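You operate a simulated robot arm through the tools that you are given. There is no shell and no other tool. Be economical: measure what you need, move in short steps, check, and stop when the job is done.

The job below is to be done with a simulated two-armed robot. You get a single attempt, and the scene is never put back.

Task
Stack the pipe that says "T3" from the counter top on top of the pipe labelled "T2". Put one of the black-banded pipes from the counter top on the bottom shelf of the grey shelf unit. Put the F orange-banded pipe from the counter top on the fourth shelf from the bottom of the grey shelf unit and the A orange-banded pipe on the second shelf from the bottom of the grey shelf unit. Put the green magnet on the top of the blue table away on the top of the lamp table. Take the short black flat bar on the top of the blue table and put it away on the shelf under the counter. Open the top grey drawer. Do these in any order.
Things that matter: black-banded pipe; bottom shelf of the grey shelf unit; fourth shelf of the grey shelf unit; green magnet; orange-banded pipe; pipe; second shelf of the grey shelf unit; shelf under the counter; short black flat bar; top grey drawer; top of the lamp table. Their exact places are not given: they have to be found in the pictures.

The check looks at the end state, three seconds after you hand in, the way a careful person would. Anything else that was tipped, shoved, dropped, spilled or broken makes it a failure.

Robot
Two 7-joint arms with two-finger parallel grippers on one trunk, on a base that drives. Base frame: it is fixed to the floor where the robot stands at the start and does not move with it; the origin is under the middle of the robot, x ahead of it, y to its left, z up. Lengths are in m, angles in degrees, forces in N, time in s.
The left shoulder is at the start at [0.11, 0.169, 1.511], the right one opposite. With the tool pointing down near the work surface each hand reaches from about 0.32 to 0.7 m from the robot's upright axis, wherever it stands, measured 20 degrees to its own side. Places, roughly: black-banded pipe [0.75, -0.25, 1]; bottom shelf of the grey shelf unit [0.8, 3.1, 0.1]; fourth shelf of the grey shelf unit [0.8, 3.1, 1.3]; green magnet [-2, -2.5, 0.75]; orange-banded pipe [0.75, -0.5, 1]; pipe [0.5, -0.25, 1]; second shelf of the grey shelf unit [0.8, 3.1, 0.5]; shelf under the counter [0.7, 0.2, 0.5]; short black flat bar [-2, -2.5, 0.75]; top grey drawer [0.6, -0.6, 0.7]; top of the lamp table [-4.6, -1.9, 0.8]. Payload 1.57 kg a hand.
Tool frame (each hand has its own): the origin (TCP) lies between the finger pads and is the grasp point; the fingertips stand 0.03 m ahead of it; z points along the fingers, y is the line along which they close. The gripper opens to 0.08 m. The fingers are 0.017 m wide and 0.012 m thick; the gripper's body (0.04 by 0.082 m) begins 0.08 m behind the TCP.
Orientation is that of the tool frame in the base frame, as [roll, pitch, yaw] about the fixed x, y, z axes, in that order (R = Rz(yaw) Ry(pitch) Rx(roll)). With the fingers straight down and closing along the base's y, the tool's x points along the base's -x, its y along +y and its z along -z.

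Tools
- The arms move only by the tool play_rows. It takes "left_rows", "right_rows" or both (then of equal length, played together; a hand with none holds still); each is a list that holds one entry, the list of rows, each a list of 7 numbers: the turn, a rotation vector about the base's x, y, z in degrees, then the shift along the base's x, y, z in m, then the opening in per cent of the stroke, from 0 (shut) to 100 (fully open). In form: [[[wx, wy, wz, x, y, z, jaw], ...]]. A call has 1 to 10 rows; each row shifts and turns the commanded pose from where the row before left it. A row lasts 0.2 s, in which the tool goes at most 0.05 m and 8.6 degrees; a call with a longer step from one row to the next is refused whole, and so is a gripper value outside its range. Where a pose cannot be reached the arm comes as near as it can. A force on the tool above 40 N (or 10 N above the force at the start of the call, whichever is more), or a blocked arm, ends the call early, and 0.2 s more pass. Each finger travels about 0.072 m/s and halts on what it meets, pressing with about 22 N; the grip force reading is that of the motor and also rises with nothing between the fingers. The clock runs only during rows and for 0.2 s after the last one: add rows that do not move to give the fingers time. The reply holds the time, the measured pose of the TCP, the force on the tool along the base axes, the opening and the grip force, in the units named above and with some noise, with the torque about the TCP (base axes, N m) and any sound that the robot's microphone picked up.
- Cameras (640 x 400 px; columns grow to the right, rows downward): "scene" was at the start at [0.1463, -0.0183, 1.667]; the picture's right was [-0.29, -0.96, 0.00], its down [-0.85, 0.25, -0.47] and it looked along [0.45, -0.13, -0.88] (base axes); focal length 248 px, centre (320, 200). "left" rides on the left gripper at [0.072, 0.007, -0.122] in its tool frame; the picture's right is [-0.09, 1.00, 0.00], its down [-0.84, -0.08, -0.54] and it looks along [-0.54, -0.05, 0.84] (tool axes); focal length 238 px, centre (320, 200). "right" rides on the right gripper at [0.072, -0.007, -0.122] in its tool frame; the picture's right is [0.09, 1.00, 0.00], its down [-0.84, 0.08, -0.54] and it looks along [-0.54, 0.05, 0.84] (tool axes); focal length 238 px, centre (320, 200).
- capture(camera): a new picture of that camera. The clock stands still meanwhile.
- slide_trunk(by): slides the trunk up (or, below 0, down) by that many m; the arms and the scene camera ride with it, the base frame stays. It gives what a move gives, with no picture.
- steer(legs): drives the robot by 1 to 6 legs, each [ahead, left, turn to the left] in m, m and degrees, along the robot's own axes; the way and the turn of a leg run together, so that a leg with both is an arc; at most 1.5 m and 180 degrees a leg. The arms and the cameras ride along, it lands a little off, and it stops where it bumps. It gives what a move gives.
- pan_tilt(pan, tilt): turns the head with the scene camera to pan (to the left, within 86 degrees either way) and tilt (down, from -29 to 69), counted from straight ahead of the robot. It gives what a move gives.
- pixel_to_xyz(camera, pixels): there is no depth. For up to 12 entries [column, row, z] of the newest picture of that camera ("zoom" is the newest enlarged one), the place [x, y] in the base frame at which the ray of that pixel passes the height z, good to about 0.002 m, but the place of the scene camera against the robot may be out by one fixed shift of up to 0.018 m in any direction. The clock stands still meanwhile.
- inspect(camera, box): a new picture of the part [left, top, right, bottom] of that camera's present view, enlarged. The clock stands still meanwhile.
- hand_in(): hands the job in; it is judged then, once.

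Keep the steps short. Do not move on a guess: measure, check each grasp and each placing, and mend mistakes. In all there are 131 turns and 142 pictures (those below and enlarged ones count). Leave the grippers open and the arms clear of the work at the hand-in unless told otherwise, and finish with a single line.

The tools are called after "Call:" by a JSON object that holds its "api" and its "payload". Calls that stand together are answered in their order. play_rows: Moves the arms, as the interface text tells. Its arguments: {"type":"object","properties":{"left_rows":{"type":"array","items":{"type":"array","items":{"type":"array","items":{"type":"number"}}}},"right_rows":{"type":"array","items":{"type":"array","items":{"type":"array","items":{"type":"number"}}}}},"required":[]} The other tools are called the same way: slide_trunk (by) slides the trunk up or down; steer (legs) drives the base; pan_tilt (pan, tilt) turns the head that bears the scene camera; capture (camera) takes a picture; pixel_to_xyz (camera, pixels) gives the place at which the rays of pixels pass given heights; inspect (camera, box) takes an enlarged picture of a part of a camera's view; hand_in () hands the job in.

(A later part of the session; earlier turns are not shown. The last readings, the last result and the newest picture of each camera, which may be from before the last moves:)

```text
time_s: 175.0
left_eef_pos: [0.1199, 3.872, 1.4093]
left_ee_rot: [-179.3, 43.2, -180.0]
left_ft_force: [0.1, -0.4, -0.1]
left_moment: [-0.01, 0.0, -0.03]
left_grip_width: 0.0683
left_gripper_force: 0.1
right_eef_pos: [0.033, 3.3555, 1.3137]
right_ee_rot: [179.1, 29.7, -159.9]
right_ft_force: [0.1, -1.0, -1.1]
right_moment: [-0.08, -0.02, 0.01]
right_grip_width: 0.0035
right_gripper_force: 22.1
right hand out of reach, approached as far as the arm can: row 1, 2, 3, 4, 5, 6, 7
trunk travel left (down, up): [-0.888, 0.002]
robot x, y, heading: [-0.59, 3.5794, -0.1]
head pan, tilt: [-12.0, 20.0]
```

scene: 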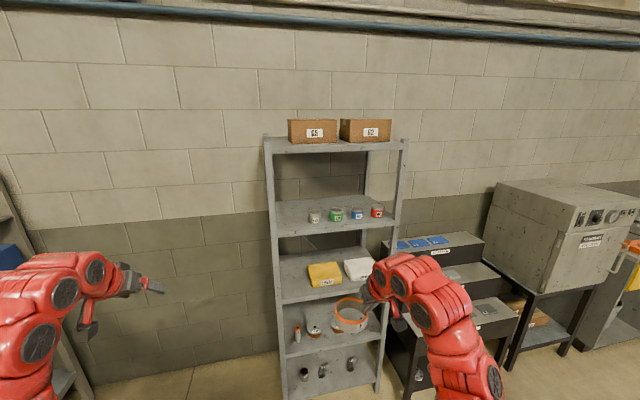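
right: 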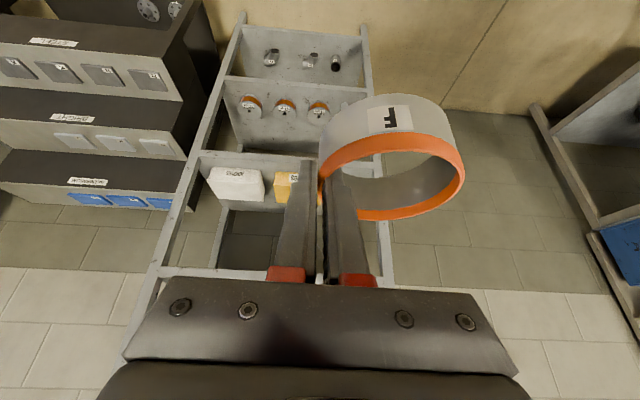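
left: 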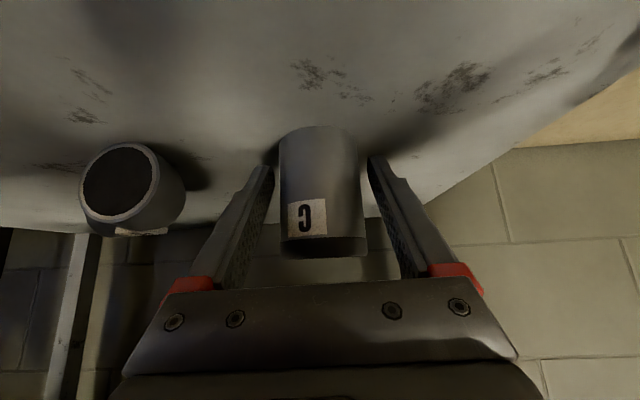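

Yaw doesn't help. I turn back and instead increase the forward tilt while raising; F can be levelled on contact.

Call:
{"api": "play_rows", "payload": {"right_rows": [[[0, 0, -7, 0.005, -0.01, -0.008, 0], [0, 0, -7, 0.005, -0.01, -0.008, 0], [0, 0, -6, 0.005, -0.01, 0, 0], [0, -6, 0, -0.01, 0, 0.01, 0], [0, -6, 0, -0.01, 0, 0.02, 0], [0, -4, 0, -0.01, 0, 0.02, 0], [0, 0, 0, 0, 0, 0.02, 0], [0, 0, 0, 0, 0, 0.02, 0], [0, 0, 0, 0, 0, 0, 0]]]}}

Call:
{"api": "capture", "payload": {"camera": "right"}}

```text
time_s: 177.0
left_eef_pos: [0.1209, 3.871, 1.4101]
left_ee_rot: [-179.4, 43.3, -180.0]
left_ft_force: [-0.1, 1.1, -0.1]
left_moment: [0.0, -0.04, 0.02]
left_grip_width: 0.0679
left_gripper_force: 0.0
right_eef_pos: [0.0187, 3.3242, 1.3863]
right_ee_rot: [179.1, 45.6, -179.9]
right_ft_force: [-0.6, -0.1, -2.4]
right_moment: [-0.08, -0.01, -0.01]
right_grip_width: 0.0033
right_gripper_force: 22.2
trunk travel left (down, up): [-0.888, 0.002]
robot x, y, heading: [-0.5914, 3.5834, -0.1]
head pan, tilt: [-12.0, 20.0]
```

```text
60 pictures are left
```

right: 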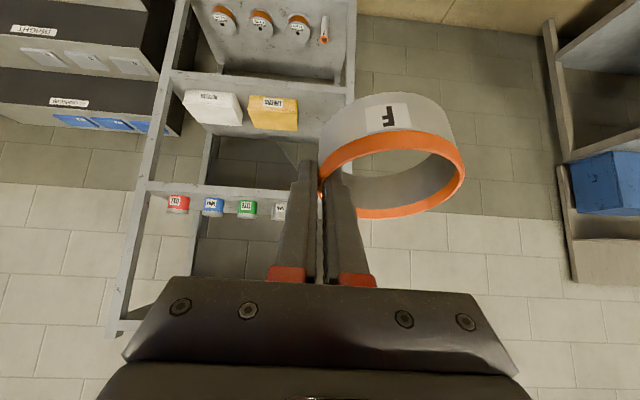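

With 45° tilt the hand reaches z≈1.386. I raise slightly more and drive in 0.5 m, then check.

Call:
{"api": "play_rows", "payload": {"right_rows": [[[0, 0, 0, 0, 0, 0.012, 0], [0, 0, 0, 0, 0, 0, 0]]]}}

Call:
{"api": "steer", "payload": {"legs": [[0.5, 0, 0]]}}

Call:
{"api": "capture", "payload": {"camera": "right"}}

Call:
{"api": "pan_tilt", "payload": {"pan": -20, "tilt": 25}}

Call:
{"api": "capture", "payload": {"camera": "scene"}}

```text
time_s: 177.6
left_eef_pos: [0.1206, 3.8709, 1.4095]
left_ee_rot: [-179.3, 43.3, 180.0]
left_ft_force: [0.4, -0.4, 0.2]
left_moment: [-0.01, 0.02, 0.0]
left_grip_width: 0.0678
left_gripper_force: 0.0
right_eef_pos: [0.0183, 3.3242, 1.4]
right_ee_rot: [179.0, 45.7, -179.9]
right_ft_force: [0.9, 1.1, -1.1]
right_moment: [-0.07, 0.04, -0.01]
right_grip_width: 0.003
right_gripper_force: 21.7
trunk travel left (down, up): [-0.888, 0.002]
robot x, y, heading: [-0.5932, 3.5796, -0.2]
head pan, tilt: [-12.0, 20.0]
```

```text
time_s: 180.5
left_eef_pos: [0.62, 3.8677, 1.4098]
left_ee_rot: [-179.2, 43.2, 179.8]
left_ft_force: [-0.8, 0.0, -0.3]
left_moment: [0.0, 0.0, -0.02]
left_grip_width: 0.068
left_gripper_force: 0.0
right_eef_pos: [0.5148, 3.3218, 1.4]
right_ee_rot: [179.3, 45.7, 180.0]
right_ft_force: [0.2, -0.9, -2.1]
right_moment: [-0.09, 0.06, 0.02]
right_grip_width: 0.0033
right_gripper_force: 22.8
trunk travel left (down, up): [-0.888, 0.002]
robot x, y, heading: [-0.0931, 3.5777, -0.1]
head pan, tilt: [-12.0, 20.0]
```

```text
59 pictures are left
```

right: 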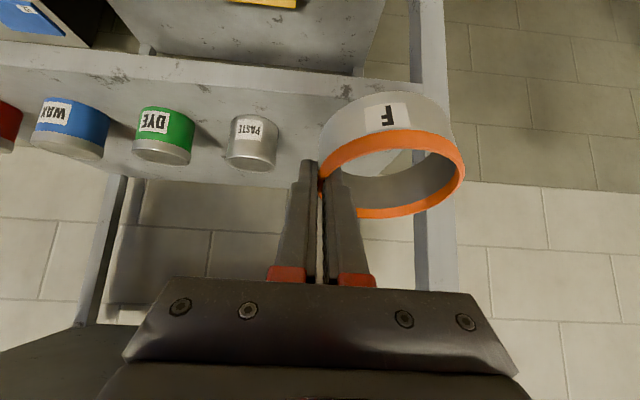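

```text
time_s: 181.2
left_eef_pos: [0.6215, 3.8674, 1.4093]
left_ee_rot: [-179.3, 43.4, 179.7]
left_ft_force: [-0.1, -0.2, -0.3]
left_moment: [0.01, 0.01, -0.01]
left_grip_width: 0.068
left_gripper_force: 0.0
right_eef_pos: [0.5177, 3.3211, 1.4003]
right_ee_rot: [179.1, 45.7, 180.0]
right_ft_force: [0.5, 0.6, -2.0]
right_moment: [-0.05, 0.03, -0.01]
right_grip_width: 0.0034
right_gripper_force: 21.8
trunk travel left (down, up): [-0.888, 0.002]
robot x, y, heading: [-0.0885, 3.5823, -0.3]
head pan, tilt: [-20.0, 25.0]
```

```text
58 pictures are left
```

scene: 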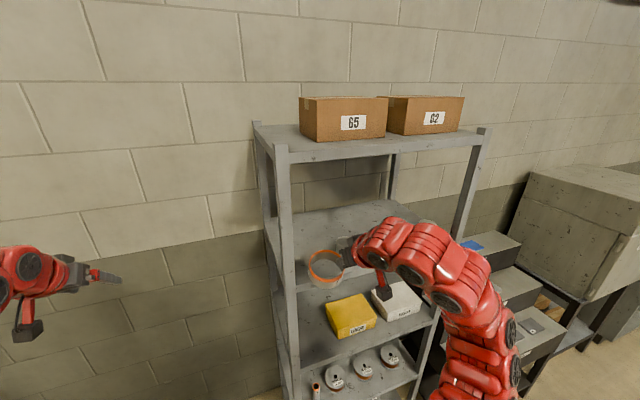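

I check the post's inner face and the cans relative to F's path.

Call:
{"api": "pixel_to_xyz", "payload": {"camera": "right", "pixels": [[411, 84, 1.3], [411, 84, 1.28], [415, 200, 1.45], [250, 160, 1.3], [275, 140, 1.32], [250, 72, 1.3], [250, 72, 1.28], [465, 165, 1.4]]}}

```text
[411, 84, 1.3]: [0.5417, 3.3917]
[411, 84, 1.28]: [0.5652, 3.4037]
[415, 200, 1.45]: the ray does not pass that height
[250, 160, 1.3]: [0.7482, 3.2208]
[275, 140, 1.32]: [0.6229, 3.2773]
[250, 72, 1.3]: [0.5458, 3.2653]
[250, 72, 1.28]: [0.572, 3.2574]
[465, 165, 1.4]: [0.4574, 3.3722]
```

The post's inner face is at y≈3.415 while F reaches 3.405. I shift right 1 cm as I drive in the last 0.18 m.

Call:
{"api": "steer", "payload": {"legs": [[0, -0.012, 0.2], [0.185, 0, 0]]}}

Call:
{"api": "capture", "payload": {"camera": "right"}}

```text
time_s: 183.1
left_eef_pos: [0.8013, 3.86, 1.412]
left_ee_rot: [-179.3, 43.4, -179.9]
left_ft_force: [-0.1, -0.5, 0.0]
left_moment: [-0.04, -0.01, 0.01]
left_grip_width: 0.0681
left_gripper_force: 0.1
right_eef_pos: [0.6976, 3.3129, 1.4013]
right_ee_rot: [179.2, 45.9, -179.6]
right_ft_force: [-1.5, -0.5, -2.0]
right_moment: [-0.07, 0.04, 0.01]
right_grip_width: 0.003
right_gripper_force: 22.2
trunk travel left (down, up): [-0.888, 0.002]
robot x, y, heading: [0.0965, 3.5742, 0.1]
head pan, tilt: [-20.0, 25.0]
```

```text
57 pictures are left
```

right: 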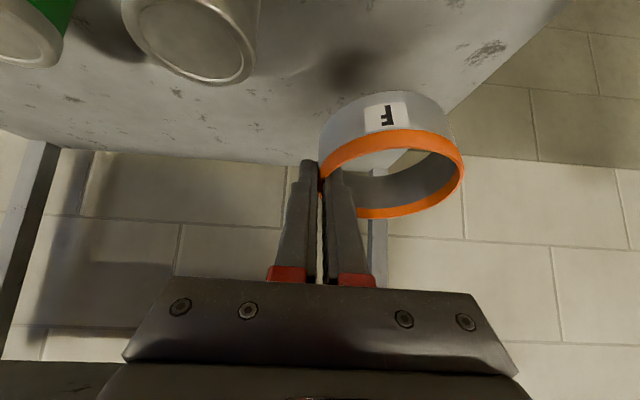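

Call:
{"api": "pixel_to_xyz", "payload": {"camera": "right", "pixels": [[500, 52, 1.29], [450, 100, 1.29], [200, 80, 1.35], [250, 60, 1.35]]}}

Call:
{"api": "play_rows", "payload": {"right_rows": [[[0, 0, 0, 0, 0, -0.015, 0], [0, 0, 0, 0, 0, -0.015, 0], [0, 0, 0, 0, 0, -0.008, 0], [0, 0, 0, 0, 0, 0, 0]]]}}

Call:
{"api": "capture", "payload": {"camera": "right"}}

```text
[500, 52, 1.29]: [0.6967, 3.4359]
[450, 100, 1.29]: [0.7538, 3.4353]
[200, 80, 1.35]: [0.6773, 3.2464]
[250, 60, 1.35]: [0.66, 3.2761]
```

```text
time_s: 184.1
left_eef_pos: [0.8025, 3.8588, 1.4107]
left_ee_rot: [-179.3, 43.3, -179.9]
left_ft_force: [0.0, 0.1, 0.2]
left_moment: [0.01, 0.03, 0.0]
left_grip_width: 0.0685
left_gripper_force: 0.1
right_eef_pos: [0.7013, 3.3115, 1.3619]
right_ee_rot: [179.0, 45.6, -179.8]
right_ft_force: [-0.4, 0.2, -2.7]
right_moment: [-0.09, 0.01, 0.01]
right_grip_width: 0.003
right_gripper_force: 21.7
trunk travel left (down, up): [-0.888, 0.002]
robot x, y, heading: [0.0943, 3.5662, 0.0]
head pan, tilt: [-20.0, 25.0]
```

```text
56 pictures are left
```

right: 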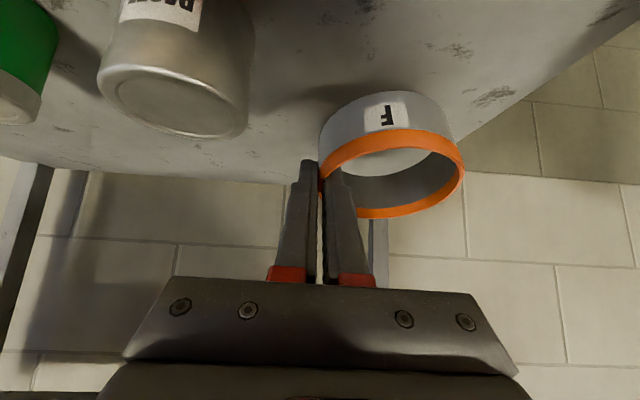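

Clear of PASTE and the shelf side (y 3.436). I continue down in small steps.

Call:
{"api": "play_rows", "payload": {"right_rows": [[[0, 0, 0, 0, 0, -0.006, 0], [0, 0, 0, 0, 0, -0.004, 0], [0, 0, 0, 0, 0, 0, 0]]]}}

Call:
{"api": "play_rows", "payload": {"right_rows": [[[0, 0, 0, 0, 0, -0.005, 0], [0, 0, 0, 0, 0, 0, 0]]]}}

Call:
{"api": "play_rows", "payload": {"right_rows": [[[0, 0, 0, 0, 0, -0.005, 0], [0, 0, 0, 0, 0, 0, 0]]]}}

Call:
{"api": "capture", "payload": {"camera": "right"}}

```text
time_s: 184.9
left_eef_pos: [0.8018, 3.8602, 1.4106]
left_ee_rot: [-179.3, 43.4, -179.8]
left_ft_force: [0.0, 0.1, 0.9]
left_moment: [0.02, 0.0, 0.0]
left_grip_width: 0.0679
left_gripper_force: 0.2
right_eef_pos: [0.7007, 3.313, 1.3513]
right_ee_rot: [179.3, 45.7, -179.6]
right_ft_force: [0.1, -0.1, -1.7]
right_moment: [-0.07, 0.04, 0.01]
right_grip_width: 0.0029
right_gripper_force: 21.7
trunk travel left (down, up): [-0.888, 0.002]
robot x, y, heading: [0.0921, 3.5696, -0.1]
head pan, tilt: [-20.0, 25.0]
```

```text
time_s: 185.5
left_eef_pos: [0.8036, 3.8582, 1.4095]
left_ee_rot: [-179.4, 43.3, 180.0]
left_ft_force: [-0.9, -0.5, 1.2]
left_moment: [-0.02, -0.02, 0.0]
left_grip_width: 0.0678
left_gripper_force: 0.0
right_eef_pos: [0.7009, 3.3121, 1.3451]
right_ee_rot: [179.0, 45.7, -179.7]
right_ft_force: [-0.7, 0.2, -1.6]
right_moment: [-0.09, 0.03, -0.01]
right_grip_width: 0.0029
right_gripper_force: 21.9
trunk travel left (down, up): [-0.888, 0.002]
robot x, y, heading: [0.0947, 3.5666, 0.3]
head pan, tilt: [-20.0, 25.0]
```

```text
time_s: 186.1
left_eef_pos: [0.8035, 3.8595, 1.4098]
left_ee_rot: [-179.4, 43.4, -179.9]
left_ft_force: [0.0, 0.0, 0.0]
left_moment: [0.01, 0.01, 0.02]
left_grip_width: 0.0679
left_gripper_force: 0.1
right_eef_pos: [0.7024, 3.312, 1.3407]
right_ee_rot: [179.2, 45.7, -179.7]
right_ft_force: [-0.7, -0.1, -0.9]
right_moment: [-0.07, 0.04, -0.01]
right_grip_width: 0.003
right_gripper_force: 21.9
trunk travel left (down, up): [-0.888, 0.002]
robot x, y, heading: [0.0935, 3.5687, 0.2]
head pan, tilt: [-20.0, 25.0]
```

```text
55 pictures are left
```

right: 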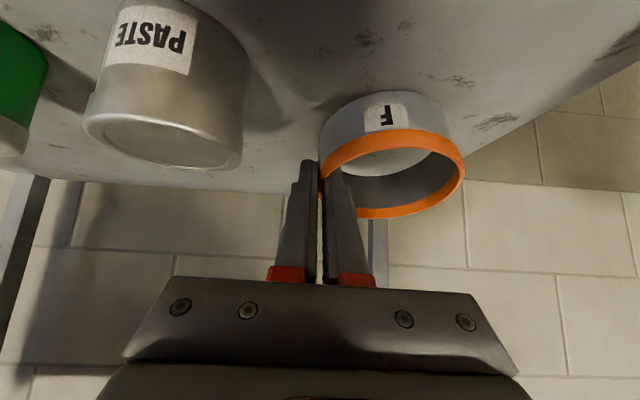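

Call:
{"api": "play_rows", "payload": {"right_rows": [[[0, 0, 0, 0, 0, -0.004, 0], [0, 0, 0, 0, 0, 0, 0]]]}}

Call:
{"api": "play_rows", "payload": {"right_rows": [[[0, 0, 0, 0, 0, -0.004, 0], [0, 0, 0, 0, 0, 0, 0]]]}}

Call:
{"api": "play_rows", "payload": {"right_rows": [[[0, 0, 0, 0, 0, -0.004, 0], [0, 0, 0, 0, 0, 0, 0]]]}}

Call:
{"api": "capture", "payload": {"camera": "right"}}

```text
time_s: 186.7
left_eef_pos: [0.8039, 3.8587, 1.4098]
left_ee_rot: [-179.4, 43.3, -179.8]
left_ft_force: [-0.2, 1.3, 0.4]
left_moment: [-0.06, -0.03, 0.03]
left_grip_width: 0.068
left_gripper_force: 0.1
right_eef_pos: [0.7011, 3.3128, 1.3382]
right_ee_rot: [179.2, 45.8, -179.7]
right_ft_force: [-0.2, 0.4, -2.0]
right_moment: [-0.14, 0.03, -0.02]
right_grip_width: 0.003
right_gripper_force: 22.5
trunk travel left (down, up): [-0.888, 0.002]
robot x, y, heading: [0.0869, 3.5666, -0.0]
head pan, tilt: [-20.0, 25.0]
```

```text
time_s: 187.3
left_eef_pos: [0.8033, 3.8598, 1.4096]
left_ee_rot: [-179.3, 43.3, -179.9]
left_ft_force: [-0.7, 0.0, -0.3]
left_moment: [-0.04, 0.02, 0.0]
left_grip_width: 0.0681
left_gripper_force: 0.0
right_eef_pos: [0.7007, 3.3125, 1.3332]
right_ee_rot: [179.1, 45.9, -179.8]
right_ft_force: [1.4, -1.1, 2.8]
right_moment: [0.07, 0.1, 0.0]
right_grip_width: 0.0025
right_gripper_force: 22.3
trunk travel left (down, up): [-0.888, 0.002]
robot x, y, heading: [0.0885, 3.5678, 0.1]
head pan, tilt: [-20.0, 25.0]
```

```text
time_s: 187.9
left_eef_pos: [0.8028, 3.8587, 1.4112]
left_ee_rot: [-179.3, 43.2, -179.9]
left_ft_force: [-0.8, 0.2, -1.5]
left_moment: [0.01, 0.02, 0.0]
left_grip_width: 0.0681
left_gripper_force: 0.0
right_eef_pos: [0.7003, 3.3122, 1.3298]
right_ee_rot: [179.0, 45.7, -179.8]
right_ft_force: [2.7, -4.2, 10.2]
right_moment: [0.32, 0.23, -0.02]
right_grip_width: 0.0029
right_gripper_force: 22.1
trunk travel left (down, up): [-0.888, 0.002]
robot x, y, heading: [0.0938, 3.5683, 0.2]
head pan, tilt: [-20.0, 25.0]
```

```text
54 pictures are left
```

right: 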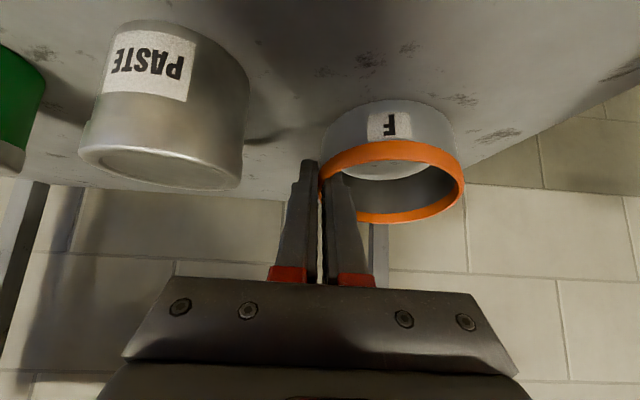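

F is touching and tilting level. One or two more small steps, then release.

Call:
{"api": "play_rows", "payload": {"right_rows": [[[0, 0, 0, 0, 0, -0.004, 0], [0, 0, 0, 0, 0, 0, 0]]]}}

Call:
{"api": "play_rows", "payload": {"right_rows": [[[0, 0, 0, 0, 0, -0.002, 0], [0, 0, 0, 0, 0, 0, 6], [0, 0, 0, 0, 0, 0, 15], [0, 0, 0, 0, 0, 0, 25], [0, 0, 0, 0, 0, 0, 25]]]}}

Call:
{"api": "capture", "payload": {"camera": "right"}}

```text
time_s: 188.5
left_eef_pos: [0.8022, 3.861, 1.4105]
left_ee_rot: [-179.3, 43.3, -179.8]
left_ft_force: [-0.1, -1.1, 0.7]
left_moment: [0.03, -0.01, 0.0]
left_grip_width: 0.0677
left_gripper_force: 0.0
right_eef_pos: [0.701, 3.3122, 1.3286]
right_ee_rot: [179.2, 46.0, -179.6]
right_ft_force: [10.8, -4.0, 30.3]
right_moment: [0.31, 0.1, -0.17]
right_grip_width: 0.0034
right_gripper_force: 21.4
trunk travel left (down, up): [-0.888, 0.002]
robot x, y, heading: [0.0918, 3.5699, 0.1]
head pan, tilt: [-20.0, 25.0]
```

```text
time_s: 189.7
left_eef_pos: [0.8032, 3.8589, 1.4105]
left_ee_rot: [-179.3, 43.2, -180.0]
left_ft_force: [-0.4, -0.3, -0.1]
left_moment: [0.01, -0.02, 0.01]
left_grip_width: 0.0681
left_gripper_force: 0.0
right_eef_pos: [0.702, 3.3141, 1.3242]
right_ee_rot: [179.2, 45.7, -179.7]
right_ft_force: [0.2, -0.8, 0.3]
right_moment: [0.01, -0.03, 0.01]
right_grip_width: 0.02
right_gripper_force: 0.1
trunk travel left (down, up): [-0.888, 0.002]
robot x, y, heading: [0.0933, 3.5709, 0.0]
head pan, tilt: [-20.0, 25.0]
```

```text
53 pictures are left
```

right: 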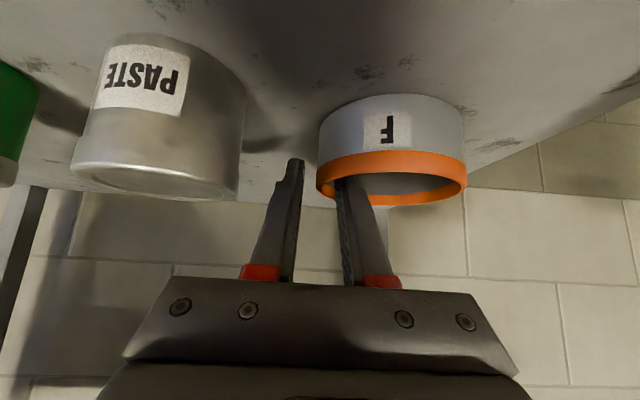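

F stands level. I lift the hand straight up out of the ring, then drive back and check.

Call:
{"api": "play_rows", "payload": {"right_rows": [[[0, 0, 0, -0.01, 0, 0.015, 25], [0, 0, 0, -0.01, 0, 0.02, 25], [0, 0, 0, -0.01, 0, 0.02, 25], [0, 0, 0, -0.01, 0, 0.02, 25], [0, 0, 0, 0, 0, 0, 25]]]}}

Call:
{"api": "steer", "payload": {"legs": [[-0.65, 0, 0]]}}

Call:
{"api": "inspect", "payload": {"camera": "scene", "box": [250, 80, 500, 330]}}

```text
time_s: 190.9
left_eef_pos: [0.8031, 3.8602, 1.4104]
left_ee_rot: [-179.3, 43.2, -179.8]
left_ft_force: [0.0, 0.1, -0.3]
left_moment: [-0.02, 0.0, -0.02]
left_grip_width: 0.0681
left_gripper_force: 0.0
right_eef_pos: [0.6619, 3.3123, 1.3983]
right_ee_rot: [179.1, 45.8, -179.8]
right_ft_force: [0.5, -0.5, -0.5]
right_moment: [0.05, -0.01, 0.03]
right_grip_width: 0.02
right_gripper_force: 0.1
trunk travel left (down, up): [-0.888, 0.002]
robot x, y, heading: [0.0933, 3.571, -0.0]
head pan, tilt: [-20.0, 25.0]
```

```text
time_s: 194.5
left_eef_pos: [0.155, 3.8574, 1.4102]
left_ee_rot: [-179.3, 43.2, 179.9]
left_ft_force: [-0.3, 0.6, -0.3]
left_moment: [-0.02, -0.01, -0.02]
left_grip_width: 0.0679
left_gripper_force: 0.2
right_eef_pos: [0.0127, 3.3112, 1.3983]
right_ee_rot: [179.2, 45.7, -179.9]
right_ft_force: [0.7, 0.5, -0.3]
right_moment: [-0.02, 0.01, 0.0]
right_grip_width: 0.0199
right_gripper_force: 0.1
trunk travel left (down, up): [-0.888, 0.002]
robot x, y, heading: [-0.5589, 3.5687, -0.1]
head pan, tilt: [-20.0, 25.0]
```

```text
1.60 times, centred on (375, 205) of scene
```

zoom: 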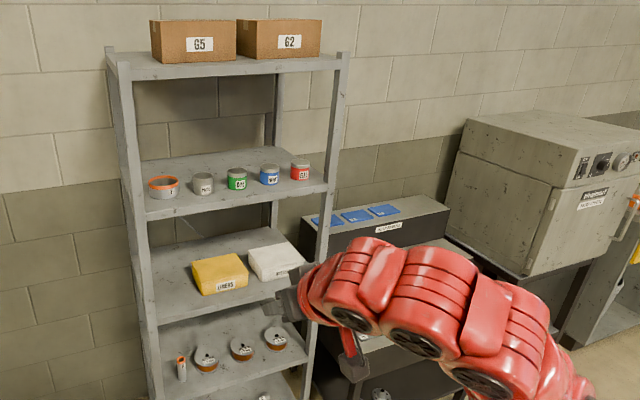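

F is placed on the fourth shelf. Now the blue table near (-2,-2.5): I turn right 90° and look along the way.

Call:
{"api": "steer", "payload": {"legs": [[0, 0, -90]]}}

Call:
{"api": "pan_tilt", "payload": {"pan": -10, "tilt": 15}}

Call:
{"api": "capture", "payload": {"camera": "scene"}}

```text
time_s: 198.7
left_eef_pos: [-0.2733, 2.8548, 1.4101]
left_ee_rot: [-179.3, 43.3, 89.3]
left_ft_force: [-0.5, -0.5, 0.0]
left_moment: [0.01, -0.01, -0.01]
left_grip_width: 0.0678
left_gripper_force: 0.0
right_eef_pos: [-0.8198, 3.0031, 1.3984]
right_ee_rot: [179.2, 45.7, 89.6]
right_ft_force: [-0.9, -0.8, -1.1]
right_moment: [-0.01, -0.02, -0.01]
right_grip_width: 0.0202
right_gripper_force: 0.0
trunk travel left (down, up): [-0.888, 0.002]
robot x, y, heading: [-0.5564, 3.5704, -90.7]
head pan, tilt: [-20.0, 25.0]
```

```text
time_s: 199.4
left_eef_pos: [-0.2735, 2.8556, 1.4108]
left_ee_rot: [-179.3, 43.3, 89.4]
left_ft_force: [0.6, 0.6, 0.3]
left_moment: [0.01, 0.02, -0.02]
left_grip_width: 0.068
left_gripper_force: 0.1
right_eef_pos: [-0.8203, 3.0039, 1.3978]
right_ee_rot: [179.2, 45.8, 89.6]
right_ft_force: [0.0, -0.2, 0.3]
right_moment: [-0.01, 0.0, 0.03]
right_grip_width: 0.02
right_gripper_force: 0.1
trunk travel left (down, up): [-0.888, 0.002]
robot x, y, heading: [-0.5526, 3.5689, -90.8]
head pan, tilt: [-10.0, 15.0]
```

```text
51 pictures are left
```

scene: 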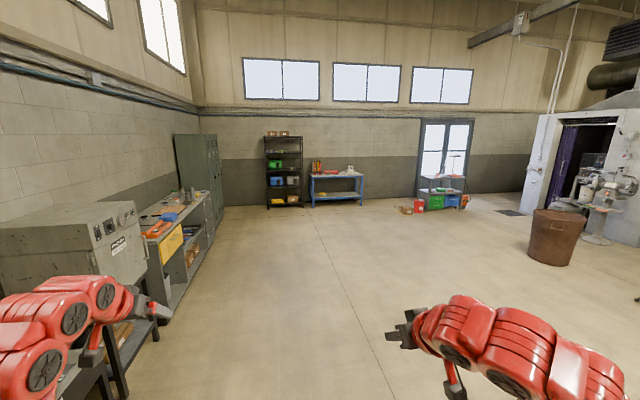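

The floor is clear; the blue table is ahead-right at column ~337 and the lamp table further right. I drive to about (-1.85,-0.9).

Call:
{"api": "steer", "payload": {"legs": [[1.5, 0, 0], [1.5, -0.5, 0.4], [1.5, -0.8, 0.4]]}}

Call:
{"api": "pan_tilt", "payload": {"pan": 0, "tilt": 25}}

Call:
{"api": "capture", "payload": {"camera": "scene"}}

```text
refused: leg 2 is longer than a leg can be; nothing moved
```

```text
time_s: 200.2
left_eef_pos: [-0.2737, 2.8562, 1.4103]
left_ee_rot: [-179.3, 43.3, 89.4]
left_ft_force: [-0.4, -0.4, 0.4]
left_moment: [0.03, -0.01, 0.01]
left_grip_width: 0.0679
left_gripper_force: 0.1
right_eef_pos: [-0.82, 3.0045, 1.4001]
right_ee_rot: [179.2, 45.7, 89.6]
right_ft_force: [-0.1, 0.1, 0.7]
right_moment: [0.01, -0.03, -0.03]
right_grip_width: 0.0202
right_gripper_force: 0.0
trunk travel left (down, up): [-0.888, 0.002]
robot x, y, heading: [-0.5572, 3.5713, -90.6]
head pan, tilt: [0.0, 25.0]
```

```text
50 pictures are left
```

scene: 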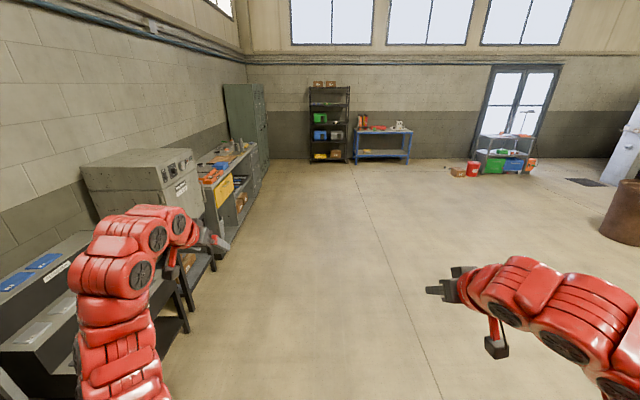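

A leg was over-long. I resend with shorter legs.

Call:
{"api": "steer", "payload": {"legs": [[1.5, 0, 0], [1.3, -0.5, 0.4], [1.3, -0.7, 0.3], [0.4, -0.15, 0]]}}

Call:
{"api": "capture", "payload": {"camera": "scene"}}

```text
time_s: 223.1
left_eef_pos: [-1.6882, -1.5905, 1.4107]
left_ee_rot: [-179.2, 43.4, 89.1]
left_ft_force: [-0.8, -0.6, 0.0]
left_moment: [-0.01, 0.01, -0.01]
left_grip_width: 0.0679
left_gripper_force: 0.0
right_eef_pos: [-2.2323, -1.4389, 1.399]
right_ee_rot: [179.1, 45.8, 89.2]
right_ft_force: [-0.7, 1.0, -0.9]
right_moment: [-0.01, 0.0, 0.01]
right_grip_width: 0.0201
right_gripper_force: 0.1
trunk travel left (down, up): [-0.888, 0.002]
robot x, y, heading: [-1.966, -0.8726, -90.9]
head pan, tilt: [0.0, 25.0]
```

```text
49 pictures are left
```

scene: 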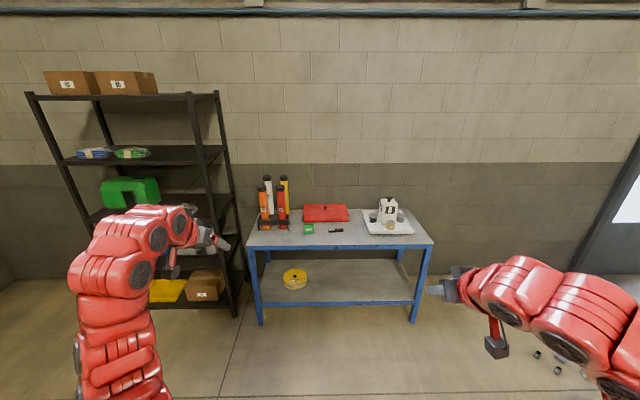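

The blue table is in front; green thing at (308,228), black bar at (335,230). I enlarge and measure.

Call:
{"api": "inspect", "payload": {"camera": "scene", "box": [250, 190, 410, 290]}}

Call:
{"api": "pixel_to_xyz", "payload": {"camera": "scene", "pixels": [[308, 229, 0.75], [335, 230, 0.75], [340, 245, 0.75], [250, 245, 0.75], [430, 243, 0.75], [258, 325, 0.0], [414, 323, 0.0], [326, 221, 0.75]]}}

```text
4.00 times, centred on (330, 240) of scene
```

zoom: 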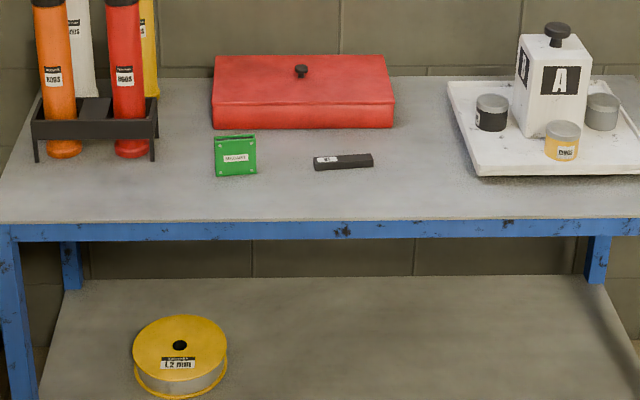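

```text
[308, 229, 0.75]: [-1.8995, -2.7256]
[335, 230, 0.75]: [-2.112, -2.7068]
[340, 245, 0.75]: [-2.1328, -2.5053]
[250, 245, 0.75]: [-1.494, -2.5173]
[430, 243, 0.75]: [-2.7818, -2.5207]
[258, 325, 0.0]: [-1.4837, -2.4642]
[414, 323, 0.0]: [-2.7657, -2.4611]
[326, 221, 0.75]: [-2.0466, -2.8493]
```

Magnet: an upright green plate at (-1.90,-2.72); the bar at (-2.11,-2.71) lies left–right. I lower the trunk and bring both hands to point straight down.

Call:
{"api": "slide_trunk", "payload": {"by": -0.2}}

Call:
{"api": "play_rows", "payload": {"left_rows": [[[5.4, 0, 0, 0, 0, -0.03, 100], [5.4, 0, 0, 0, 0, -0.03, 100], [5.4, 0, 0, 0, 0, -0.03, 100], [5.4, 0, 0, 0, 0, -0.03, 100], [5.4, 0, 0, 0, 0, -0.03, 100], [5.4, 0, 0, 0, 0, -0.03, 100], [5.4, 0, 0, 0, 0, -0.03, 100], [5.4, 0, 0, 0, 0, -0.03, 100], [0, 0, 0, 0, 0, 0, 100]]], "right_rows": [[[5.7, 0, 0, 0, 0, -0.03, 100], [5.7, 0, 0, 0, 0, -0.03, 100], [5.7, 0, 0, 0, 0, -0.03, 100], [5.7, 0, 0, 0, 0, -0.03, 100], [5.7, 0, 0, 0, 0, -0.03, 100], [5.7, 0, 0, 0, 0, -0.03, 100], [5.7, 0, 0, 0, 0, -0.03, 100], [5.7, 0, 0, 0, 0, -0.03, 100], [0, 0, 0, 0, 0, 0, 100]]]}}

Call:
{"api": "play_rows", "payload": {"left_rows": [[[0, 0, 8.5, 0, 0, 0, 100], [0, 0, 8.5, 0, 0, 0, 100], [0, 0, 8.5, 0, 0, 0, 100], [0, 0, 8.5, 0, 0, 0, 100]]], "right_rows": [[[0, 0, -8.5, 0, 0, 0, 100], [0, 0, -8.5, 0, 0, 0, 100], [0, 0, -8.5, 0, 0, 0, 100], [0, 0, -8.5, 0, 0, 0, 100]]]}}

```text
time_s: 225.3
left_eef_pos: [-1.6892, -1.5918, 1.2112]
left_ee_rot: [-179.4, 43.3, 89.0]
left_ft_force: [0.2, -0.2, -1.0]
left_moment: [-0.03, 0.0, -0.03]
left_grip_width: 0.0678
left_gripper_force: 0.0
right_eef_pos: [-2.2328, -1.4397, 1.1983]
right_ee_rot: [179.2, 45.7, 89.2]
right_ft_force: [-0.7, 0.1, -0.5]
right_moment: [0.0, 0.01, 0.0]
right_grip_width: 0.0199
right_gripper_force: 0.1
trunk travel left (down, up): [-0.688, 0.202]
robot x, y, heading: [-1.9651, -0.8779, -91.1]
head pan, tilt: [0.0, 25.0]
```

```text
time_s: 227.3
left_eef_pos: [-1.688, -1.5927, 0.9706]
left_ee_rot: [-178.7, 0.1, 89.3]
left_ft_force: [-0.1, -0.4, -0.2]
left_moment: [0.01, 0.03, 0.02]
left_grip_width: 0.08
left_gripper_force: 0.2
right_eef_pos: [-2.2026, -1.4181, 1.049]
right_ee_rot: [179.0, 21.7, 89.4]
right_ft_force: [0.4, -0.1, -0.1]
right_moment: [0.01, 0.02, -0.01]
right_grip_width: 0.0798
right_gripper_force: 0.0
right hand out of reach, approached as far as the arm can: row 4, 5, 6, 7, 8
trunk travel left (down, up): [-0.688, 0.202]
robot x, y, heading: [-1.9667, -0.8745, -91.1]
head pan, tilt: [0.0, 25.0]
```

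```text
time_s: 228.3
left_eef_pos: [-1.6889, -1.5913, 0.9715]
left_ee_rot: [-178.7, 0.1, 123.4]
left_ft_force: [-0.2, -0.8, -0.2]
left_moment: [0.02, 0.01, 0.03]
left_grip_width: 0.08
left_gripper_force: 0.1
right_eef_pos: [-2.2248, -1.3829, 0.9885]
right_ee_rot: [177.6, 21.7, 57.0]
right_ft_force: [-0.7, -0.1, 0.0]
right_moment: [0.0, 0.01, 0.03]
right_grip_width: 0.08
right_gripper_force: 0.1
right hand out of reach, approached as far as the arm can: row 1, 2, 3, 4
trunk travel left (down, up): [-0.688, 0.202]
robot x, y, heading: [-1.9668, -0.8761, -90.9]
head pan, tilt: [0.0, 25.0]
```

The left hand is straight down; I'll use it for both items. I finish turning it 90° (closing front–back) and drive toward the magnet.

Call:
{"api": "play_rows", "payload": {"left_rows": [[[0, 0, 8.1, 0, 0, 0, 100], [0, 0, 8.1, 0, 0, 0, 100], [0, 0, 8.1, 0, 0, 0, 100], [0, 0, 8.1, 0, 0, 0, 100], [0, 0, 8.1, 0, 0, 0, 100], [0, 0, 8.1, 0, 0, 0, 100], [0, 0, 8.1, 0, 0, 0, 100]]]}}

Call:
{"api": "steer", "payload": {"legs": [[1.03, -0.19, 1]]}}

Call:
{"api": "capture", "payload": {"camera": "left"}}

```text
time_s: 229.9
left_eef_pos: [-1.6885, -1.5919, 0.9699]
left_ee_rot: [-178.7, 0.2, -179.9]
left_ft_force: [0.9, -0.6, 0.1]
left_moment: [-0.01, 0.02, -0.01]
left_grip_width: 0.0799
left_gripper_force: 0.1
right_eef_pos: [-2.2234, -1.384, 0.9887]
right_ee_rot: [177.7, 21.6, 57.3]
right_ft_force: [-0.1, 0.0, 0.4]
right_moment: [0.04, -0.02, 0.0]
right_grip_width: 0.0801
right_gripper_force: 0.0
trunk travel left (down, up): [-0.688, 0.202]
robot x, y, heading: [-1.9632, -0.8729, -90.8]
head pan, tilt: [0.0, 25.0]
```

```text
time_s: 235.3
left_eef_pos: [-1.8819, -2.6148, 0.97]
left_ee_rot: [-178.7, 0.2, -179.3]
left_ft_force: [0.3, -0.1, -0.2]
left_moment: [0.02, 0.0, -0.04]
left_grip_width: 0.0802
left_gripper_force: 0.0
right_eef_pos: [-2.4185, -2.4125, 0.988]
right_ee_rot: [177.7, 21.7, 58.0]
right_ft_force: [0.4, 0.3, -0.1]
right_moment: [-0.02, -0.02, 0.02]
right_grip_width: 0.0798
right_gripper_force: 0.1
trunk travel left (down, up): [-0.688, 0.202]
robot x, y, heading: [-2.1698, -1.9047, -90.3]
head pan, tilt: [0.0, 25.0]
```

```text
47 pictures are left
```

left: 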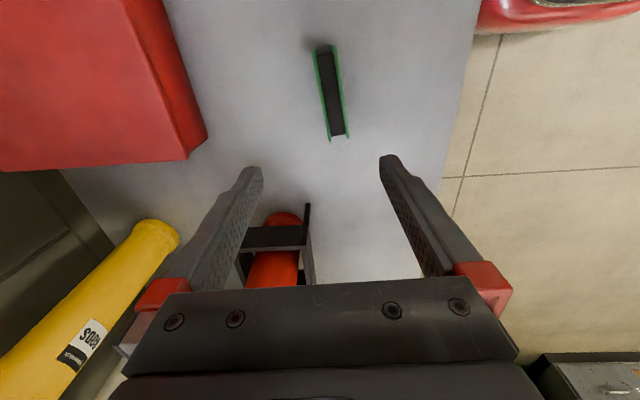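

The magnet's thin top shows at (330,92) and aligns with the jaw. I measure it.

Call:
{"api": "pixel_to_xyz", "payload": {"camera": "left", "pixels": [[329, 92, 0.83], [329, 92, 0.81], [318, 48, 0.83], [340, 138, 0.83], [318, 48, 0.81], [340, 138, 0.81], [334, 70, 0.82], [316, 92, 0.82], [344, 92, 0.82], [205, 150, 0.85], [240, 258, 0.8]]}}

Call:
{"api": "inspect", "payload": {"camera": "left", "box": [250, 20, 410, 160]}}

Call:
{"api": "pan_tilt", "payload": {"pan": 10, "tilt": 50}}

Call:
{"api": "capture", "payload": {"camera": "scene"}}

```text
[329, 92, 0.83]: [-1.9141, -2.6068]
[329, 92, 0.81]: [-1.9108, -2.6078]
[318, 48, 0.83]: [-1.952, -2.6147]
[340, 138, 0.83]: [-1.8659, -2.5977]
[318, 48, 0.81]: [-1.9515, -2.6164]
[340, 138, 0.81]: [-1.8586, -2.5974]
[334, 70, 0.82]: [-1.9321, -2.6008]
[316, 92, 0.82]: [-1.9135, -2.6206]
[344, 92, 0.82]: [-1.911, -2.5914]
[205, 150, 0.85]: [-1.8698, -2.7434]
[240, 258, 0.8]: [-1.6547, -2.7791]
```

```text
2.86 times, centred on (330, 90) of left
```

zoom: 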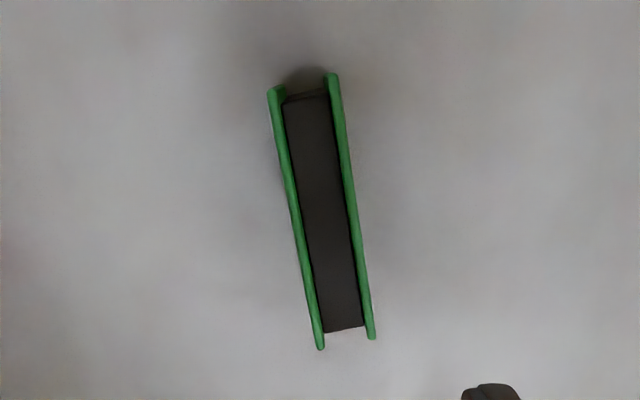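

```text
time_s: 236.2
left_eef_pos: [-1.881, -2.6158, 0.9704]
left_ee_rot: [-178.6, 0.1, -179.3]
left_ft_force: [-0.4, 0.6, 0.8]
left_moment: [0.04, 0.02, 0.01]
left_grip_width: 0.0798
left_gripper_force: 0.0
right_eef_pos: [-2.4181, -2.4134, 0.9892]
right_ee_rot: [177.7, 21.7, 58.0]
right_ft_force: [-0.6, -0.5, 0.6]
right_moment: [-0.01, -0.01, -0.05]
right_grip_width: 0.0798
right_gripper_force: 0.0
trunk travel left (down, up): [-0.688, 0.202]
robot x, y, heading: [-2.1689, -1.9042, -90.5]
head pan, tilt: [10.0, 50.0]
```

```text
45 pictures are left
```

scene: 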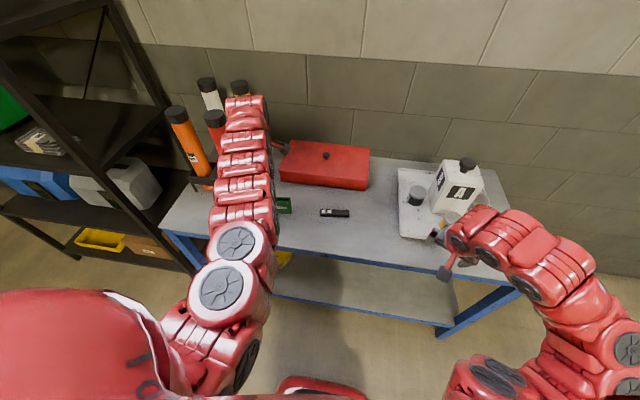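

The magnet is at (-1.913,-2.607), ~0.086 long, turned ~11°, ~0.029 thick. I align the hand over it, go down partway and check.

Call:
{"api": "play_rows", "payload": {"left_rows": [[[0, 0, 5.5, -0.016, 0.0045, 0, 100], [0, 0, 5.5, -0.016, 0.0045, 0, 100], [0, 0, 0, 0, 0, -0.04, 100], [0, 0, 0, 0, 0, -0.03, 100], [0, 0, 0, 0, 0, 0, 100]]]}}

Call:
{"api": "capture", "payload": {"camera": "left"}}

```text
time_s: 237.4
left_eef_pos: [-1.9119, -2.6062, 0.9009]
left_ee_rot: [-178.5, 0.1, -168.2]
left_ft_force: [0.7, 0.2, -1.1]
left_moment: [0.01, 0.02, 0.0]
left_grip_width: 0.0802
left_gripper_force: 0.1
right_eef_pos: [-2.4194, -2.414, 0.988]
right_ee_rot: [177.7, 21.6, 57.9]
right_ft_force: [-0.7, -0.2, -0.4]
right_moment: [0.0, -0.03, -0.01]
right_grip_width: 0.0799
right_gripper_force: 0.0
trunk travel left (down, up): [-0.688, 0.202]
robot x, y, heading: [-2.1718, -1.907, -90.1]
head pan, tilt: [10.0, 50.0]
```

```text
44 pictures are left
```

left: 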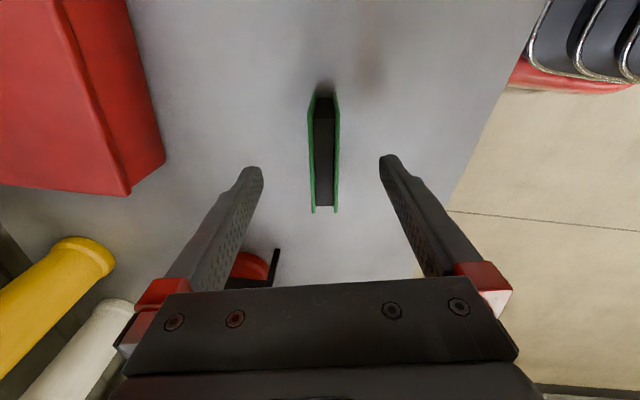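

Aligned. I descend 0.095 m and close.

Call:
{"api": "play_rows", "payload": {"left_rows": [[[0, 0, 0, 0, 0.001, -0.035, 100], [0, 0, 0, 0, 0, -0.035, 100], [0, 0, 0, 0, 0, -0.025, 100], [0, 0, 0, 0, 0, 0, 50], [0, 0, 0, 0, 0, 0, 0], [0, 0, 0, 0, 0, 0, 0], [0, 0, 0, 0, 0, 0, 0], [0, 0, 0, 0, 0, 0, 0]]]}}

Call:
{"api": "capture", "payload": {"camera": "left"}}

```text
time_s: 238.1
left_eef_pos: [-1.9126, -2.6028, 0.8309]
left_ee_rot: [-179.0, 0.1, -168.2]
left_ft_force: [-1.8, 13.1, 18.6]
left_moment: [1.32, 0.31, -0.09]
left_grip_width: 0.0803
left_gripper_force: 0.2
right_eef_pos: [-2.4188, -2.4132, 0.9889]
right_ee_rot: [177.6, 21.7, 58.0]
right_ft_force: [0.3, -0.6, 0.6]
right_moment: [0.02, 0.01, -0.02]
right_grip_width: 0.0801
right_gripper_force: 0.0
trunk travel left (down, up): [-0.688, 0.202]
robot x, y, heading: [-2.1657, -1.9052, -90.5]
head pan, tilt: [10.0, 50.0]
stopped in row 3 (left hand): the force on the tool passed its limit at 80 N (the readings are from after the stop); the commanded pose is now the measured one
```

```text
43 pictures are left
```

left: 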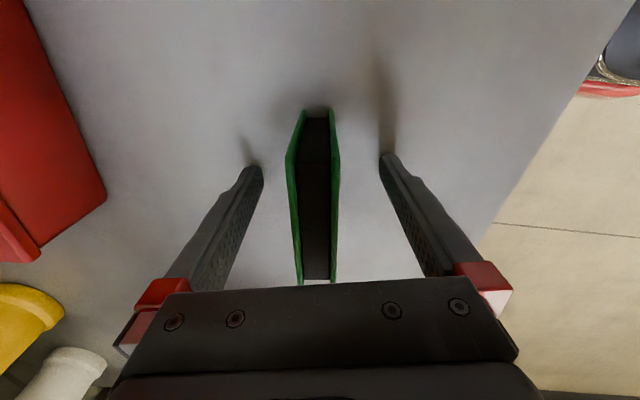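

The fingertips met the table top (so it's at z≈0.80). I raise 1 cm and close.

Call:
{"api": "play_rows", "payload": {"left_rows": [[[0, 0, 0, 0, 0, 0.01, 100], [0, 0, 0, 0, 0, 0, 50], [0, 0, 0, 0, 0, 0, 0], [0, 0, 0, 0, 0, 0, 0], [0, 0, 0, 0, 0, 0, 0], [0, 0, 0, 0, 0, 0, 0]]]}}

Call:
{"api": "play_rows", "payload": {"left_rows": [[[0, 0, 0, 0, 0, 0.03, 0], [0, 0, 0, 0, 0, 0.04, 0], [0, 0, 0, 0, 0, 0.04, 0], [0, 0, 0, 0, 0, 0.03, 0], [0, 0, 0, 0, 0, 0, 0]]]}}

Call:
{"api": "capture", "payload": {"camera": "left"}}

```text
time_s: 239.5
left_eef_pos: [-1.912, -2.6056, 0.8389]
left_ee_rot: [-178.8, 0.1, -168.3]
left_ft_force: [0.7, -1.2, 0.8]
left_moment: [0.02, -0.09, -0.05]
left_grip_width: 0.0198
left_gripper_force: 22.0
right_eef_pos: [-2.4184, -2.4149, 0.9894]
right_ee_rot: [177.6, 21.6, 58.0]
right_ft_force: [-0.4, -0.4, 0.2]
right_moment: [0.0, 0.04, -0.03]
right_grip_width: 0.08
right_gripper_force: 0.0
trunk travel left (down, up): [-0.688, 0.202]
robot x, y, heading: [-2.1648, -1.9023, -90.5]
head pan, tilt: [10.0, 50.0]
```

```text
time_s: 240.7
left_eef_pos: [-1.9134, -2.6063, 0.9796]
left_ee_rot: [-178.9, 0.1, -168.3]
left_ft_force: [0.1, -0.6, -3.3]
left_moment: [0.0, -0.01, 0.05]
left_grip_width: 0.0198
left_gripper_force: 22.1
right_eef_pos: [-2.4173, -2.4154, 0.9891]
right_ee_rot: [177.6, 21.6, 57.9]
right_ft_force: [-0.6, -0.1, 0.1]
right_moment: [0.0, 0.02, 0.0]
right_grip_width: 0.08
right_gripper_force: 0.2
trunk travel left (down, up): [-0.688, 0.202]
robot x, y, heading: [-2.1651, -1.9016, -90.5]
head pan, tilt: [10.0, 50.0]
```

```text
42 pictures are left
```

left: 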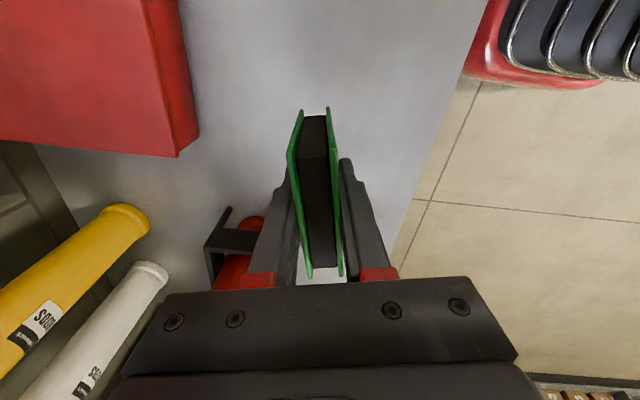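

The magnet is held (0.0198 m). I back away, turn toward the lamp table and look.

Call:
{"api": "steer", "payload": {"legs": [[-0.6, 0, 0], [0, 0, -70]]}}

Call:
{"api": "pan_tilt", "payload": {"pan": 0, "tilt": 25}}

Call:
{"api": "capture", "payload": {"camera": "scene"}}

```text
time_s: 247.1
left_eef_pos: [-2.7409, -1.7816, 0.9794]
left_ee_rot: [-178.9, 0.1, 121.4]
left_ft_force: [0.6, 0.0, -2.7]
left_moment: [-0.02, -0.01, -0.02]
left_grip_width: 0.02
left_gripper_force: 22.0
right_eef_pos: [-2.7309, -1.2413, 0.9886]
right_ee_rot: [177.7, 21.6, -12.3]
right_ft_force: [-0.2, 0.5, -0.2]
right_moment: [0.0, 0.0, -0.03]
right_grip_width: 0.08
right_gripper_force: 0.0
trunk travel left (down, up): [-0.688, 0.202]
robot x, y, heading: [-2.165, -1.3083, -160.7]
head pan, tilt: [10.0, 50.0]
```

```text
time_s: 248.0
left_eef_pos: [-2.7409, -1.7816, 0.9781]
left_ee_rot: [-178.9, 0.1, 121.4]
left_ft_force: [-0.9, 0.0, -4.2]
left_moment: [-0.01, 0.01, 0.03]
left_grip_width: 0.0198
left_gripper_force: 22.0
right_eef_pos: [-2.7306, -1.2404, 0.9893]
right_ee_rot: [177.7, 21.6, -12.2]
right_ft_force: [0.1, 0.2, 0.1]
right_moment: [0.02, -0.03, 0.0]
right_grip_width: 0.08
right_gripper_force: 0.1
trunk travel left (down, up): [-0.688, 0.202]
robot x, y, heading: [-2.1607, -1.3043, -160.6]
head pan, tilt: [0.0, 25.0]
```

```text
41 pictures are left
```

scene: 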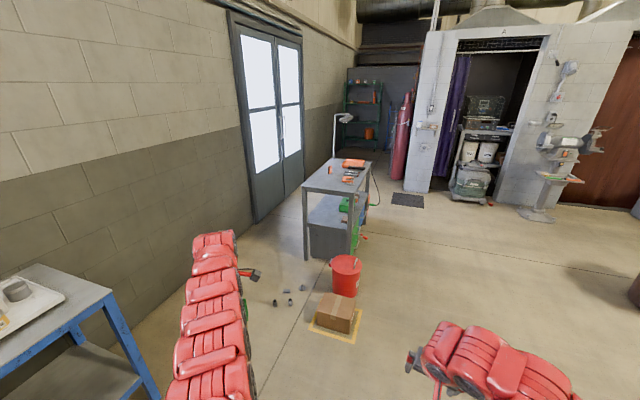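

I measure the table's corners and the floor things.

Call:
{"api": "inspect", "payload": {"camera": "scene", "box": [240, 100, 420, 330]}}

Call:
{"api": "pixel_to_xyz", "payload": {"camera": "scene", "pixels": [[303, 187, 0.8], [351, 196, 0.8], [372, 162, 0.8], [330, 159, 0.8], [306, 258, 0.0], [349, 262, 0.0], [345, 296, 0.0], [360, 335, 0.0], [315, 325, 0.0], [290, 302, 0.0], [275, 304, 0.0], [352, 163, 0.8]]}}

```text
1.74 times, centred on (330, 215) of scene
```

zoom: 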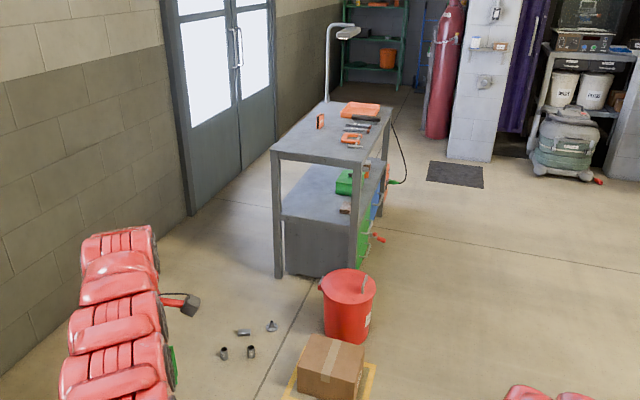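

```text
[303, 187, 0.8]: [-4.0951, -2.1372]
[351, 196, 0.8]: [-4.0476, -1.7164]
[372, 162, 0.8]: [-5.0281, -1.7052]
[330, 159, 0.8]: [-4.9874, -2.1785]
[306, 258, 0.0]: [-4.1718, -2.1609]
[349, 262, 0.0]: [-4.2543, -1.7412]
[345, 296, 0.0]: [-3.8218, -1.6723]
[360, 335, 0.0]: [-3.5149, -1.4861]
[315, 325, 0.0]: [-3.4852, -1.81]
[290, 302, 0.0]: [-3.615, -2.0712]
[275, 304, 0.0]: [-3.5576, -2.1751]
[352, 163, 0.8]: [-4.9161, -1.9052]
```

Table top spans x≈-4.15…-5.1, y≈-1.70…-2.18; its near (east) end is free. Bucket and box stand east, so I come from the north: drive to (-4.56,-0.6) and face -y.

Call:
{"api": "steer", "payload": {"legs": [[0, 0, -19.4], [0, -0.7, 0], [1.2, 0, 0], [1.2, 0, 0], [0, 0, 90]]}}

Call:
{"api": "pan_tilt", "payload": {"pan": 5, "tilt": 40}}

Call:
{"api": "capture", "payload": {"camera": "scene"}}

```text
time_s: 268.1
left_eef_pos: [-4.3001, -1.2864, 0.978]
left_ee_rot: [-178.8, 0.1, -168.2]
left_ft_force: [-0.5, -0.4, -3.2]
left_moment: [-0.01, 0.0, 0.01]
left_grip_width: 0.02
left_gripper_force: 22.3
right_eef_pos: [-4.8063, -1.0929, 0.9887]
right_ee_rot: [177.7, 21.6, 58.0]
right_ft_force: [-0.6, 0.4, 0.1]
right_moment: [-0.02, 0.02, 0.01]
right_grip_width: 0.0797
right_gripper_force: 0.0
trunk travel left (down, up): [-0.688, 0.202]
robot x, y, heading: [-4.5535, -0.5817, -90.6]
head pan, tilt: [0.0, 25.0]
```

```text
time_s: 268.9
left_eef_pos: [-4.3002, -1.2856, 0.9792]
left_ee_rot: [-178.9, 0.2, -168.3]
left_ft_force: [0.4, 0.2, -4.2]
left_moment: [0.0, -0.01, 0.0]
left_grip_width: 0.0199
left_gripper_force: 22.2
right_eef_pos: [-4.8065, -1.0942, 0.9883]
right_ee_rot: [177.7, 21.6, 58.0]
right_ft_force: [-0.1, -0.5, -0.6]
right_moment: [0.01, 0.01, -0.01]
right_grip_width: 0.08
right_gripper_force: 0.1
trunk travel left (down, up): [-0.688, 0.202]
robot x, y, heading: [-4.5534, -0.587, -90.3]
head pan, tilt: [5.0, 40.0]
```

```text
39 pictures are left
```

scene: 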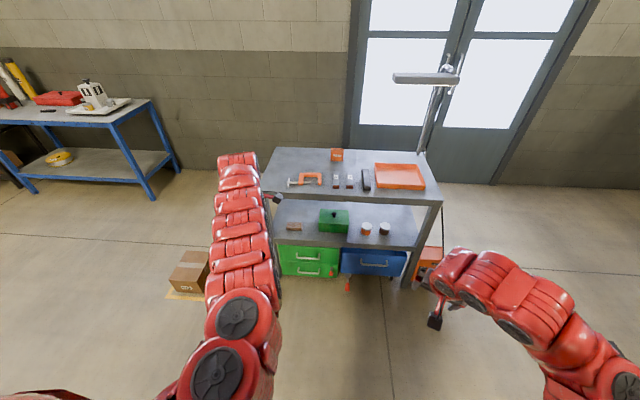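

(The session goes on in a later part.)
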